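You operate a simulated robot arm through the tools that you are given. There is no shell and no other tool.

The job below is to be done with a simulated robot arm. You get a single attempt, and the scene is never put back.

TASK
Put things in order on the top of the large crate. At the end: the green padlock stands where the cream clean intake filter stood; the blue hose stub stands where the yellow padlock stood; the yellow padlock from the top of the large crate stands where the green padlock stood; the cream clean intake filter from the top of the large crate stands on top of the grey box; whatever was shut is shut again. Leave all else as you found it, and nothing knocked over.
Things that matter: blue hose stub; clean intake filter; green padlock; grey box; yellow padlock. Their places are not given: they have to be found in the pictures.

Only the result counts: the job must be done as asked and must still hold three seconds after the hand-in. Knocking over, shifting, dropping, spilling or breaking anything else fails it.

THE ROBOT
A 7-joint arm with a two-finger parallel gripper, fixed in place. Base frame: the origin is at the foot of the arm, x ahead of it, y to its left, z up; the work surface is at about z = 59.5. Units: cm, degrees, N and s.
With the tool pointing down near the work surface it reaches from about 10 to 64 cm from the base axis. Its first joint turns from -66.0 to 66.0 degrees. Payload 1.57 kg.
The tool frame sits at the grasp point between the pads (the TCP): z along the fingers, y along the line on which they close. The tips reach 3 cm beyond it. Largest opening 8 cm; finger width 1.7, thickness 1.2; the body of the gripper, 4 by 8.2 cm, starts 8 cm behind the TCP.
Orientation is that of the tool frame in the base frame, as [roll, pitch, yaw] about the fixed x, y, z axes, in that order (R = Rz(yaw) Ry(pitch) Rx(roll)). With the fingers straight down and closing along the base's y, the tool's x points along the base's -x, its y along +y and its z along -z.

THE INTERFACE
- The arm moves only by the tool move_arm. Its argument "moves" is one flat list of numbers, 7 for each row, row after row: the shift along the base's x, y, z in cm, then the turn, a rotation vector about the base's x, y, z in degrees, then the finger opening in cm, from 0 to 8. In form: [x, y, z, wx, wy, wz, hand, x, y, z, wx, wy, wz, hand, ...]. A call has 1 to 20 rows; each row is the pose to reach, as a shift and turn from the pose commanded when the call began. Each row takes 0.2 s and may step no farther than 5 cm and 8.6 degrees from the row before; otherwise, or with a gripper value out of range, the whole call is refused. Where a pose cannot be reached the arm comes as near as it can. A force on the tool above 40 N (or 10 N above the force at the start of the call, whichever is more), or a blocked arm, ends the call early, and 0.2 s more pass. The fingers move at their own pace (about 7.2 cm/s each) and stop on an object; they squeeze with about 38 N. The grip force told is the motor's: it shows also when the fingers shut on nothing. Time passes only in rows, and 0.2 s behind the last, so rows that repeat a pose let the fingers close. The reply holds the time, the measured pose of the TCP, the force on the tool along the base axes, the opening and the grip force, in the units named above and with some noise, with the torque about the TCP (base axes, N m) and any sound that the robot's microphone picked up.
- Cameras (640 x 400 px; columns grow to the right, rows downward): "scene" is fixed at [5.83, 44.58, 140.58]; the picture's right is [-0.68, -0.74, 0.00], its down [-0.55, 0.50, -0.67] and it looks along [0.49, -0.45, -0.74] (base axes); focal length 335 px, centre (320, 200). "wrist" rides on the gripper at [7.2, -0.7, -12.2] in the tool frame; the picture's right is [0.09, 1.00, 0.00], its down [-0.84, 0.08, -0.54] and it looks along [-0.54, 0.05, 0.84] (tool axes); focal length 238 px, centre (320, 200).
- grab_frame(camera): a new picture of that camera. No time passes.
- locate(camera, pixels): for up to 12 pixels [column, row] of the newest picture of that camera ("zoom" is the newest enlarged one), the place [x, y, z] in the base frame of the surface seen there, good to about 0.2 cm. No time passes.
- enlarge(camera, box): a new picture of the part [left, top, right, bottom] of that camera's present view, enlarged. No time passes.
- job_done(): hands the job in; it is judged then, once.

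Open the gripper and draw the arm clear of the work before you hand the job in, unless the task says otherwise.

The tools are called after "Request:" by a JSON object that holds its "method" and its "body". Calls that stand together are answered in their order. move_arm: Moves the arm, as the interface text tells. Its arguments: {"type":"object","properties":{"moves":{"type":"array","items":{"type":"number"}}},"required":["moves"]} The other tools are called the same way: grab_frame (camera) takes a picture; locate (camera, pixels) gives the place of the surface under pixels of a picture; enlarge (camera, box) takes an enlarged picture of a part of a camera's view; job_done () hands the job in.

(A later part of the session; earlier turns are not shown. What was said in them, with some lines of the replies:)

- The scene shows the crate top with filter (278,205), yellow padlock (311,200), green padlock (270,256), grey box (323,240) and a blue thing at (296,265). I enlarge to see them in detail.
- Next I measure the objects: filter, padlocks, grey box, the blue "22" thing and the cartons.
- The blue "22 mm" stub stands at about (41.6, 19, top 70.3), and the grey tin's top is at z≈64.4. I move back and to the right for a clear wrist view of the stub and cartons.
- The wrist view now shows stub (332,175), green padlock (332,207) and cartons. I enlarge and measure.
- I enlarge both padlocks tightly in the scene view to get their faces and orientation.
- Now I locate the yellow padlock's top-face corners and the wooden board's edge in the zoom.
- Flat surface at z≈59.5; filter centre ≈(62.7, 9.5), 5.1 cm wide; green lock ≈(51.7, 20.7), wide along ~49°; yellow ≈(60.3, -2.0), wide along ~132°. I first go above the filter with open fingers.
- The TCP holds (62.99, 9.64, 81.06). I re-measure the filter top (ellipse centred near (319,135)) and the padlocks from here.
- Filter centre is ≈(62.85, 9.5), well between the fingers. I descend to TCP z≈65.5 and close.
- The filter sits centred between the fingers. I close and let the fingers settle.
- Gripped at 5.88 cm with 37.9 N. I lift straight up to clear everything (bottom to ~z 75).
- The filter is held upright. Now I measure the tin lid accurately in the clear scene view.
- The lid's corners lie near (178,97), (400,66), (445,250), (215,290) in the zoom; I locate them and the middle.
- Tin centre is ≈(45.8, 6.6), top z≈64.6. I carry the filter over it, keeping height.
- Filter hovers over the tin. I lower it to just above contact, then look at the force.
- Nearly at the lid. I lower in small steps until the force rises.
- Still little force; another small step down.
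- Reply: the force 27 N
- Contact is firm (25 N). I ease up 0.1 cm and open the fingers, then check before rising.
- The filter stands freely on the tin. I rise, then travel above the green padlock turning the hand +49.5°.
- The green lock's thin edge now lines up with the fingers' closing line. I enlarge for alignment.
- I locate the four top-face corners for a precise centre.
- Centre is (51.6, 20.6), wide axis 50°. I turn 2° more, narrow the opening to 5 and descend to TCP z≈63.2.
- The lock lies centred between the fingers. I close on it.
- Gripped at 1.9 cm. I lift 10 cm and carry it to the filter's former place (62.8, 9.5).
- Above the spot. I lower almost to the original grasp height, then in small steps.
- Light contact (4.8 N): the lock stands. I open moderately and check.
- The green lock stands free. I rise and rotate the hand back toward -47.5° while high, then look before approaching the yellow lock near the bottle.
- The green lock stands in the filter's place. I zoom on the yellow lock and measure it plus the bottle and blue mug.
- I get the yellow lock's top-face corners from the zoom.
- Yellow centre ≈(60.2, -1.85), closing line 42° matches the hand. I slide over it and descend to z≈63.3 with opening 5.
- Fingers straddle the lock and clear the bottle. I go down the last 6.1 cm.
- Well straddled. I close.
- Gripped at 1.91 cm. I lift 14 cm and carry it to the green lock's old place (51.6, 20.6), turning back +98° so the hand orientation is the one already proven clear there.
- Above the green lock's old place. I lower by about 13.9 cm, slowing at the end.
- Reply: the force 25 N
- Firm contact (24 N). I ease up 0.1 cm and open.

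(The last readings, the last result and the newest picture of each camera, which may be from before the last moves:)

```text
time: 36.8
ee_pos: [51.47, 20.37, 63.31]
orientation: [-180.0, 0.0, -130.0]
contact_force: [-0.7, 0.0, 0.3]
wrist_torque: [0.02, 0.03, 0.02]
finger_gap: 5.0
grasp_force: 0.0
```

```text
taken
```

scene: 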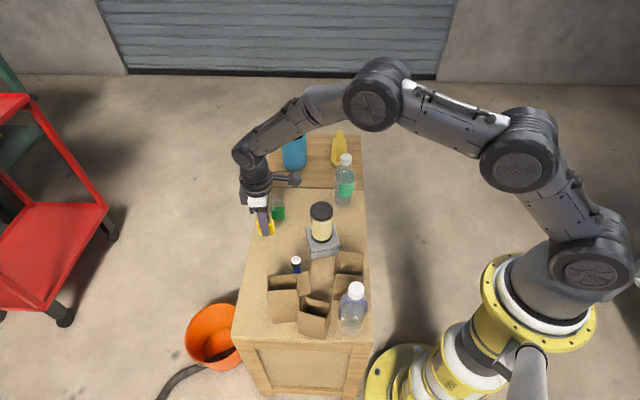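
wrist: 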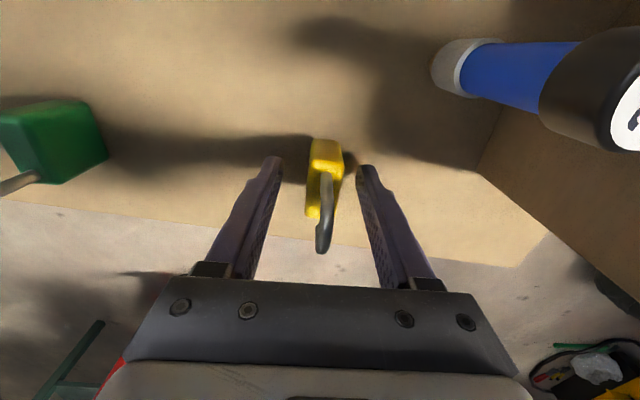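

The yellow lock stands in place. I rise, turn the hand -98° and go high beside the blue stub to look.

Request:
{"method": "move_arm", "body": {"moves": [0, 0, 4, 0, 0, 0, 5, 0, 0, 9, 0, 0, 0, 5, 0, 0, 14, 0, 0, 0, 5, 0, 0, 18, 0, 0, -8, 5, -0.5, 0, 20, 0, 0, -16, 5, -1, 0, 20, 0, 0, -24, 5, -2, -0.2, 20, 0, 0, -32, 5, -3, -0.4, 20, 0, 0, -40, 5, -4, -0.6, 20, 0, 0, -48, 5, -5, -0.8, 20, 0, 0, -56, 5, -6, -0.9, 20, 0, 0, -64, 5, -7, -1, 20, 0, 0, -72, 5, -8, -1.2, 20, 0, 0, -80, 5, -9, -1.3, 20, 0, 0, -88, 5, -9.7, -1.4, 20, 0, 0, -96, 5, -9.7, -1.4, 20, 0, 0, -98, 5, -9.7, -1.4, 20, 0, 0, -98, 5]}}

Request:
{"method": "grab_frame", "body": {"camera": "wrist"}}

Request:
{"method": "grab_frame", "body": {"camera": "scene"}}

```text
time: 40.4
ee_pos: [41.81, 19.04, 83.51]
orientation: [-180.0, -0.1, 131.9]
contact_force: [0.6, 0.5, 0.4]
wrist_torque: [0.0, 0.02, 0.04]
finger_gap: 4.99
grasp_force: 0.1
```

```text
taken
```

wrist: 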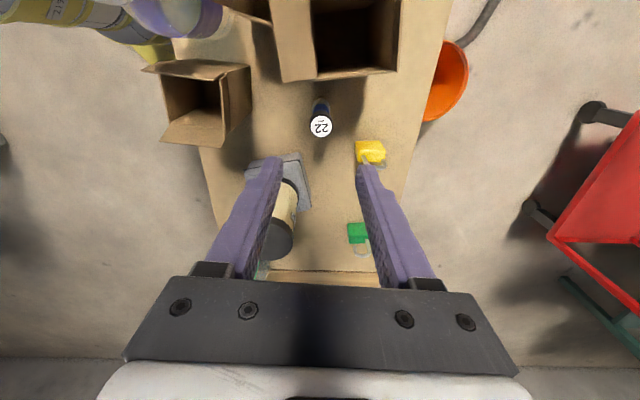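

```text
taken
```

scene: 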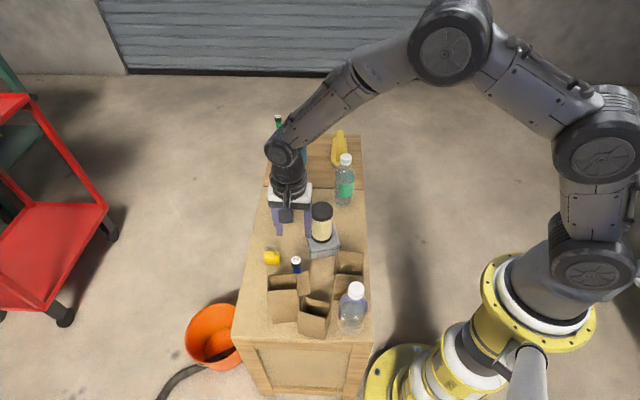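

I measure the stub's top and the carton parts nearest it from this view.

Request:
{"method": "locate", "body": {"camera": "wrist", "pixels": [[321, 126], [312, 126], [330, 126], [321, 108], [282, 80], [312, 78], [395, 72], [400, 60], [270, 20], [247, 70], [228, 145], [355, 72]]}}

Request:
{"method": "enlarge", "body": {"camera": "wrist", "box": [256, 60, 384, 140]}}

```text
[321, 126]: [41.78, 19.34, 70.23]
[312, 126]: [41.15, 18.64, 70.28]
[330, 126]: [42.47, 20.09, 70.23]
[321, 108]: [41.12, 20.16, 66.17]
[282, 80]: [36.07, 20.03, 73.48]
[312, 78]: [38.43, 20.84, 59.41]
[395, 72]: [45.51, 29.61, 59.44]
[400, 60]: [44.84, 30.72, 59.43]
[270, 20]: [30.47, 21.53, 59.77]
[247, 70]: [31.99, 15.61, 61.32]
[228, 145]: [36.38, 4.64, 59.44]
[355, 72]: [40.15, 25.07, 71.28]
```

```text
5.00 times, centred on (320, 100) of wrist
```

zoom: 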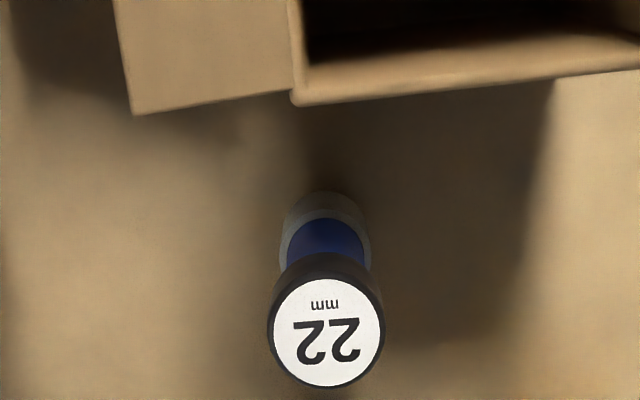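

Stub axis ≈(41.8, 19.35), cap ≈2.7 cm wide, carton edge 5.4 cm away with top z≈71–73.5. I descend to TCP z≈66.8 with opening 5, in two stages.

Request:
{"method": "move_arm", "body": {"moves": [-0.1, 0.15, -4, 0, 0, 0, 5, -0.1, 0.15, -8, 0, 0, 0, 5, -0.1, 0.15, -9, 0, 0, 0, 5, -0.1, 0.15, -9, 0, 0, 0, 5]}}

Request:
{"method": "grab_frame", "body": {"camera": "wrist"}}

Request:
{"method": "enlarge", "body": {"camera": "scene", "box": [240, 200, 370, 300]}}

```text
time: 41.4
ee_pos: [41.71, 19.21, 74.49]
orientation: [179.9, 0.0, 132.0]
contact_force: [0.0, 0.3, 0.1]
wrist_torque: [0.0, -0.02, -0.03]
finger_gap: 4.98
grasp_force: 0.1
```

```text
taken
```

wrist: 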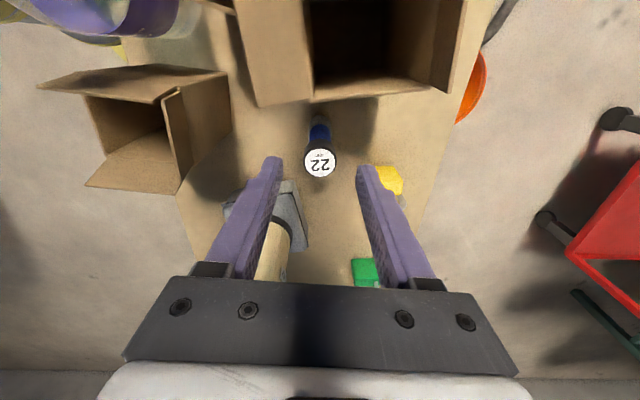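

```text
4.00 times, centred on (305, 250) of scene
```

zoom: 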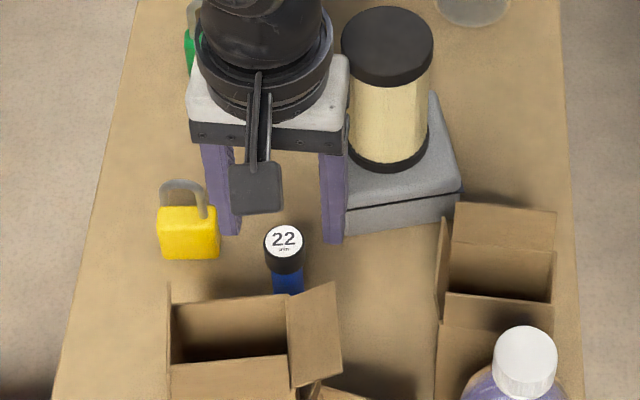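

Aligned and clear. I descend the last 7.6 cm.

Request:
{"method": "move_arm", "body": {"moves": [0, 0, -3, 0, 0, 0, 5, 0, 0, -6, 0, 0, 0, 5, 0, 0, -7.6, 0, 0, 0, 5, 0, 0, -7.6, 0, 0, 0, 5]}}

Request:
{"method": "grab_frame", "body": {"camera": "wrist"}}

Request:
{"method": "enlarge", "body": {"camera": "scene", "box": [240, 200, 370, 300]}}

```text
time: 42.4
ee_pos: [42.03, 19.22, 66.81]
orientation: [180.0, 0.0, 132.1]
contact_force: [-1.0, -0.1, 0.5]
wrist_torque: [0.02, 0.0, 0.01]
finger_gap: 5.02
grasp_force: 0.1
```

```text
taken
```

wrist: 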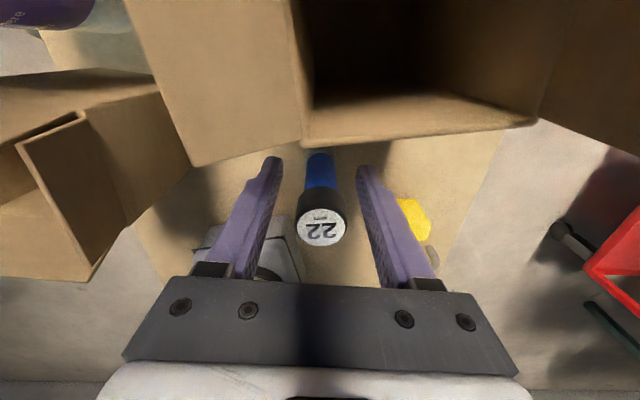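

```text
4.00 times, centred on (305, 250) of scene
```

zoom: 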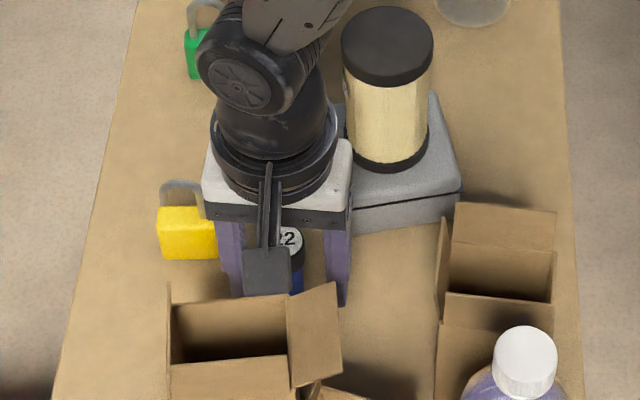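

The stub is centred between the fingers. I close.

Request:
{"method": "move_arm", "body": {"moves": [0, 0, 0, 0, 0, 0, 3.4, 0, 0, 0, 0, 0, 0, 2.4, 0, 0, 0, 0, 0, 0, 1, 0, 0, 0, 0, 0, 0, 1]}}

```text
time: 43.4
ee_pos: [41.92, 19.19, 66.88]
orientation: [-179.9, 0.0, 132.1]
contact_force: [-0.2, 0.2, 1.1]
wrist_torque: [-0.01, 0.0, 0.0]
finger_gap: 2.4
grasp_force: 36.4
```

Gripped at 2.4 cm. I lift 18 cm, then arc around the filter toward the yellow lock's old place (60.2, -1.9).

Request:
{"method": "move_arm", "body": {"moves": [0, 0, 3, 0, 0, 0, 1, 0, 0, 7, 0, 0, 0, 1, 0, 0, 11, 0, 0, 0, 1, 0, 0, 15, 0, 0, 0, 1, 0, 0, 18, 0, 0, 0, 1, 3.5, -1.5, 18, 0, 0, 0, 1, 7, -3, 18, 0, 0, 0, 1, 10, -5.5, 18, 0, 0, 0, 1, 12.5, -8.5, 18, 0, 0, 0, 1, 14.5, -11.5, 18, 0, 0, 0, 1, 16, -14.5, 18, 0, 0, 0, 1, 17.5, -17.5, 17, 0, 0, 0, 1, 18.2, -20, 16, 0, 0, 0, 1, 18.4, -21.25, 15, 0, 0, 0, 1, 18.4, -21.25, 15, 0, 0, 0, 1, 18.4, -21.25, 15, 0, 0, 0, 1]}}

Request:
{"method": "grab_frame", "body": {"camera": "wrist"}}

Request:
{"method": "grab_frame", "body": {"camera": "scene"}}

```text
time: 46.8
ee_pos: [60.23, -2.01, 81.78]
orientation: [-180.0, -0.1, 132.0]
contact_force: [-0.6, 0.6, -1.3]
wrist_torque: [-0.02, 0.02, -0.01]
finger_gap: 2.4
grasp_force: 35.9
```

```text
taken
```

wrist: 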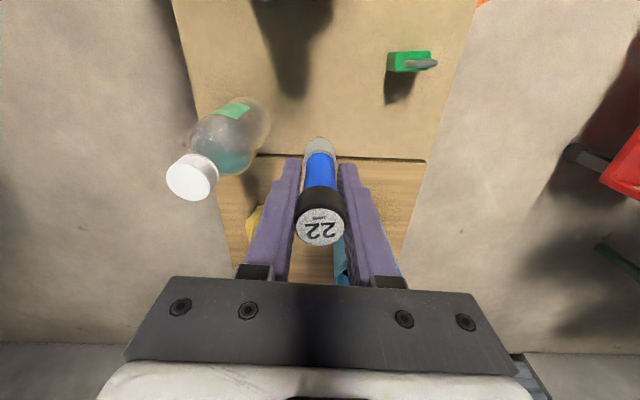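

```text
taken
```

scene: 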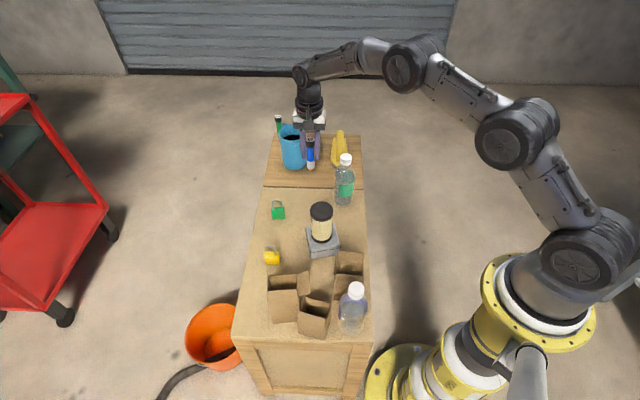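

Stub held upright above the target. I lower about 14.7 cm, slowing near the surface.

Request:
{"method": "move_arm", "body": {"moves": [0, 0.05, -4, 0, 0, 0, 1, 0, 0.05, -8, 0, 0, 0, 1, 0, 0.05, -12, 0, 0, 0, 1, 0, 0.05, -14, 0, 0, 0, 1, 0, 0.05, -14.6, 0, 0, 0, 1, 0, 0.05, -14.8, 0, 0, 0, 1, 0, 0.05, -14.8, 0, 0, 0, 1]}}

```text
time: 48.4
ee_pos: [60.23, -1.97, 67.13]
orientation: [-179.9, 0.0, 132.0]
contact_force: [-0.1, -0.1, -0.6]
wrist_torque: [-0.03, -0.01, 0.02]
finger_gap: 2.39
grasp_force: 36.5
```

No contact yet; I lower in 0.1 cm steps.

Request:
{"method": "move_arm", "body": {"moves": [0, 0, -0.1, 0, 0, 0, 1, 0, 0, -0.2, 0, 0, 0, 1, 0, 0, -0.2, 0, 0, 0, 1]}}

```text
time: 49.2
ee_pos: [60.31, -2.0, 66.86]
orientation: [179.9, 0.0, 132.0]
contact_force: [-0.7, 0.2, 0.1]
wrist_torque: [0.0, 0.0, -0.02]
finger_gap: 2.37
grasp_force: 35.8
```

Request:
{"method": "move_arm", "body": {"moves": [0, 0, -0.05, 0, 0, 0, 1, 0, 0, -0.1, 0, 0, 0, 1, 0, 0, -0.1, 0, 0, 0, 1]}}

```text
time: 50.0
ee_pos: [60.23, -1.97, 66.73]
orientation: [-180.0, -0.1, 132.0]
contact_force: [0.2, 0.3, -1.7]
wrist_torque: [-0.01, 0.01, 0.01]
finger_gap: 2.4
grasp_force: 35.8
```

Still hanging freely; I continue down in tiny steps.

Request:
{"method": "move_arm", "body": {"moves": [0, 0, -0.07, 0, 0, 0, 1, 0, 0, -0.14, 0, 0, 0, 1, 0, 0, -0.14, 0, 0, 0, 1]}}

Request:
{"method": "enlarge", "body": {"camera": "scene", "box": [280, 160, 360, 220]}}

```text
time: 50.8
ee_pos: [60.23, -1.96, 66.7]
orientation: [180.0, 0.1, 132.1]
contact_force: [-4.7, 0.3, 12.3]
wrist_torque: [0.03, 0.33, 0.0]
finger_gap: 2.39
grasp_force: 35.8
```

```text
6.67 times, centred on (320, 190) of scene
```

zoom: 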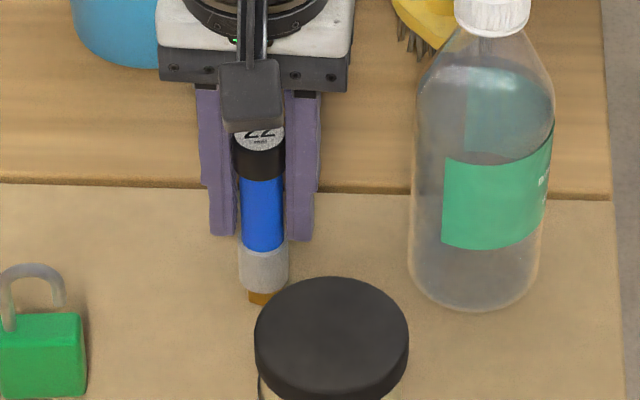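

Contact (12 N). I ease up 0.05 and open the fingers gently.

Request:
{"method": "move_arm", "body": {"moves": [0, 0, 0.05, 0, 0, 0, 1, 0, 0, 0.05, 0, 0, 0, 2.5, 0, 0, 0.05, 0, 0, 0, 3, 0, 0, 0.05, 0, 0, 0, 4, 0, 0, 0.05, 0, 0, 0, 5, 0, 0, 0.05, 0, 0, 0, 5]}}

Request:
{"method": "grab_frame", "body": {"camera": "wrist"}}

Request:
{"method": "enlarge", "body": {"camera": "scene", "box": [280, 160, 360, 220]}}

```text
time: 52.2
ee_pos: [60.27, -2.01, 66.71]
orientation: [-180.0, 0.0, 131.9]
contact_force: [0.2, 1.3, -0.6]
wrist_torque: [-0.03, 0.02, 0.03]
finger_gap: 4.99
grasp_force: 0.0
```

```text
taken
```

wrist: 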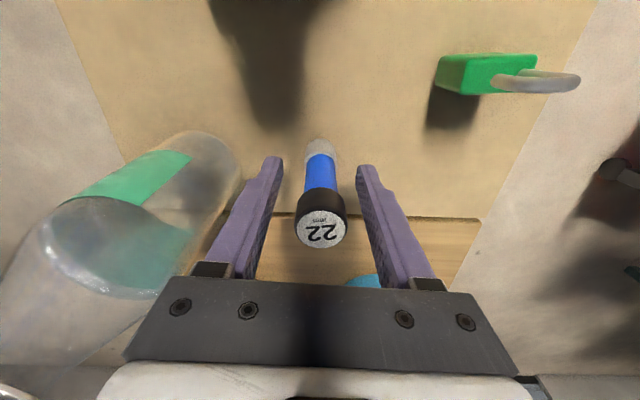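

```text
6.67 times, centred on (320, 190) of scene
```

zoom: 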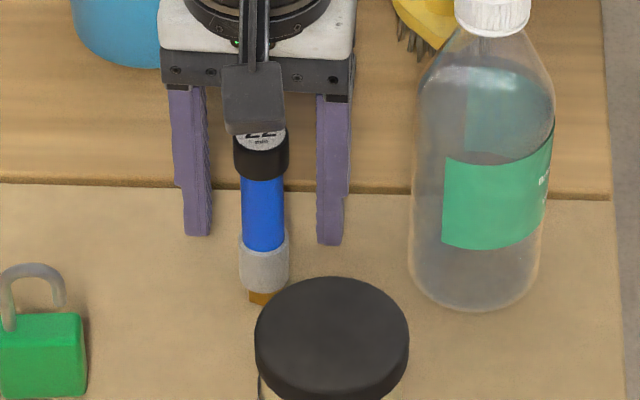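

The stub stands free. I rise straight up and retreat to see everything.

Request:
{"method": "move_arm", "body": {"moves": [0, 0, 3, 0, 0, 0, 5, 0, 0, 7, 0, 0, 0, 5, 0, 0, 11, 0, 0, 0, 5, 0, 0, 15, 0, 0, 0, 5, 0, 0, 18, 0, 0, 0, 6, -3, 2, 20, 0, 0, 6, 8, -7, 4, 22, 0, 0, 12, 8, -11, 5, 23, 0, 0, 18, 8, -15, 6, 24, 0, 0, 24, 8, -19, 6, 24, 0, 0, 30, 8, -23, 6, 24, 0, 0, 36, 8, -27, 6, 24, 0, 0, 42, 8, -31, 6, 24, 0, 0, 48, 8, -31, 6, 24, 0, 0, 48, 8]}}

Request:
{"method": "grab_frame", "body": {"camera": "wrist"}}

Request:
{"method": "grab_frame", "body": {"camera": "scene"}}

Request:
{"method": "enlarge", "body": {"camera": "scene", "box": [250, 170, 370, 270]}}

```text
time: 55.2
ee_pos: [29.09, 4.1, 90.42]
orientation: [-180.0, 0.0, -179.9]
contact_force: [-0.3, -0.7, 0.3]
wrist_torque: [0.0, 0.02, 0.0]
finger_gap: 8.0
grasp_force: 0.1
```

```text
taken
```

wrist: 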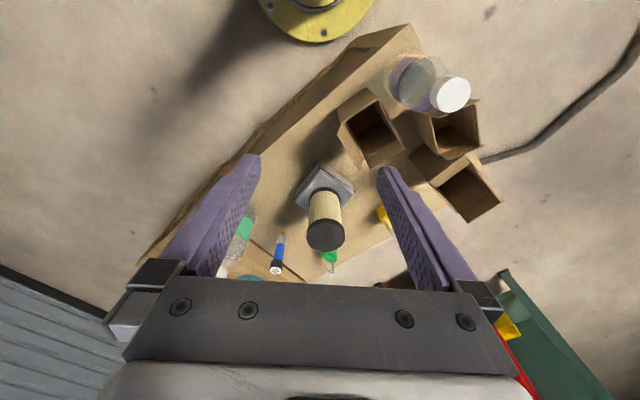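

```text
taken
```

scene: 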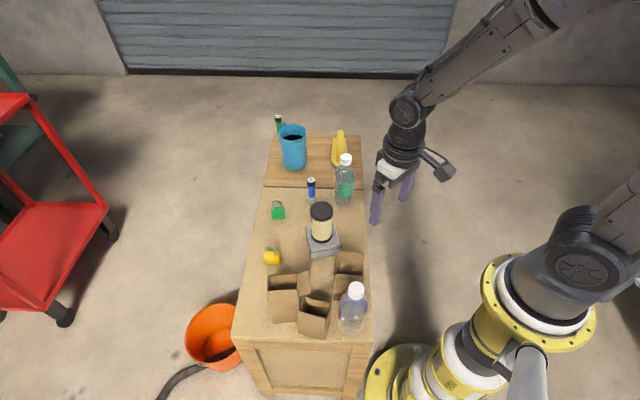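

```text
4.00 times, centred on (310, 220) of scene
```

zoom: 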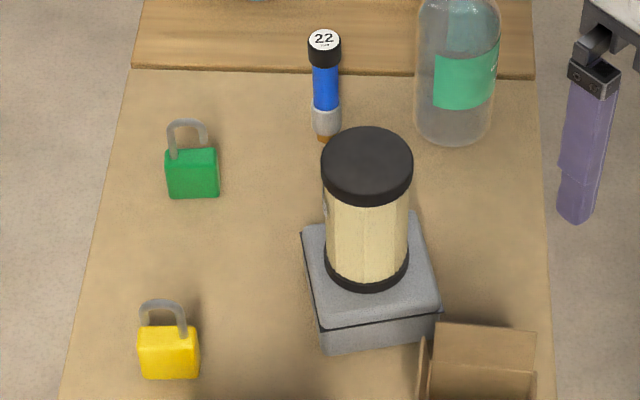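

All four stand in place. I verify positions: stub top and base, both locks, the filter.

Request:
{"method": "locate", "body": {"camera": "zoom", "pixels": [[324, 38], [326, 120], [322, 139], [188, 152], [192, 180], [165, 333], [169, 360], [367, 155], [310, 235], [435, 300]]}}

Request:
{"method": "enlarge", "body": {"camera": "scene", "box": [296, 170, 328, 210]}}

```text
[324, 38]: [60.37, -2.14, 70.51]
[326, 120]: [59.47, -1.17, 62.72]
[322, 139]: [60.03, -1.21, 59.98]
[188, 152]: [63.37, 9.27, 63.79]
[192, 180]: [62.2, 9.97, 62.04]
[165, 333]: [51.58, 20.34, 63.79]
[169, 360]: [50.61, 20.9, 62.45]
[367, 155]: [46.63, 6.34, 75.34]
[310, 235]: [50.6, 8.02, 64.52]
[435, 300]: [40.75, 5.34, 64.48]
```

```text
10.00 times, centred on (312, 190) of scene
```

zoom: 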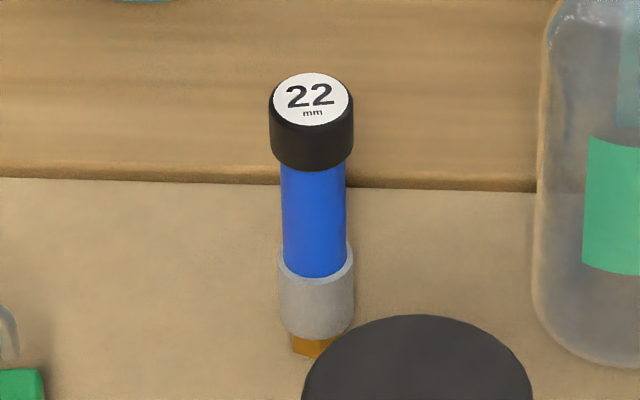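

The stub stands upright at (60.4, -2.1), the green lock is at about (62.8, 9.5), the yellow lock at about (51.6, 20.6), and the filter is on the still-shut tin. The arm is clear with an open hand, so I hand in.

Request:
{"method": "job_done", "body": {}}

```text
The job is handed in.
```

The job is handed in, and all four items were in their new places at the last look:

| Item | Where it stands now | Position (x, y in cm) |
|---|---|---|
| Cream clean intake filter | on top of the grey box | about (46, 6.5) |
| Green padlock | where the filter stood | about (62.8, 9.5) |
| Yellow padlock | where the green padlock stood | about (51.6, 20.5) |
| Blue hose stub | where the yellow padlock stood | about (60.3, -2.0) |

All four are upright. The grey box stayed shut throughout, and nothing was opened. In the last pictures the bottles and cartons look undisturbed. I opened the gripper and drew the arm clear before handing in. I haven't seen the verdict.
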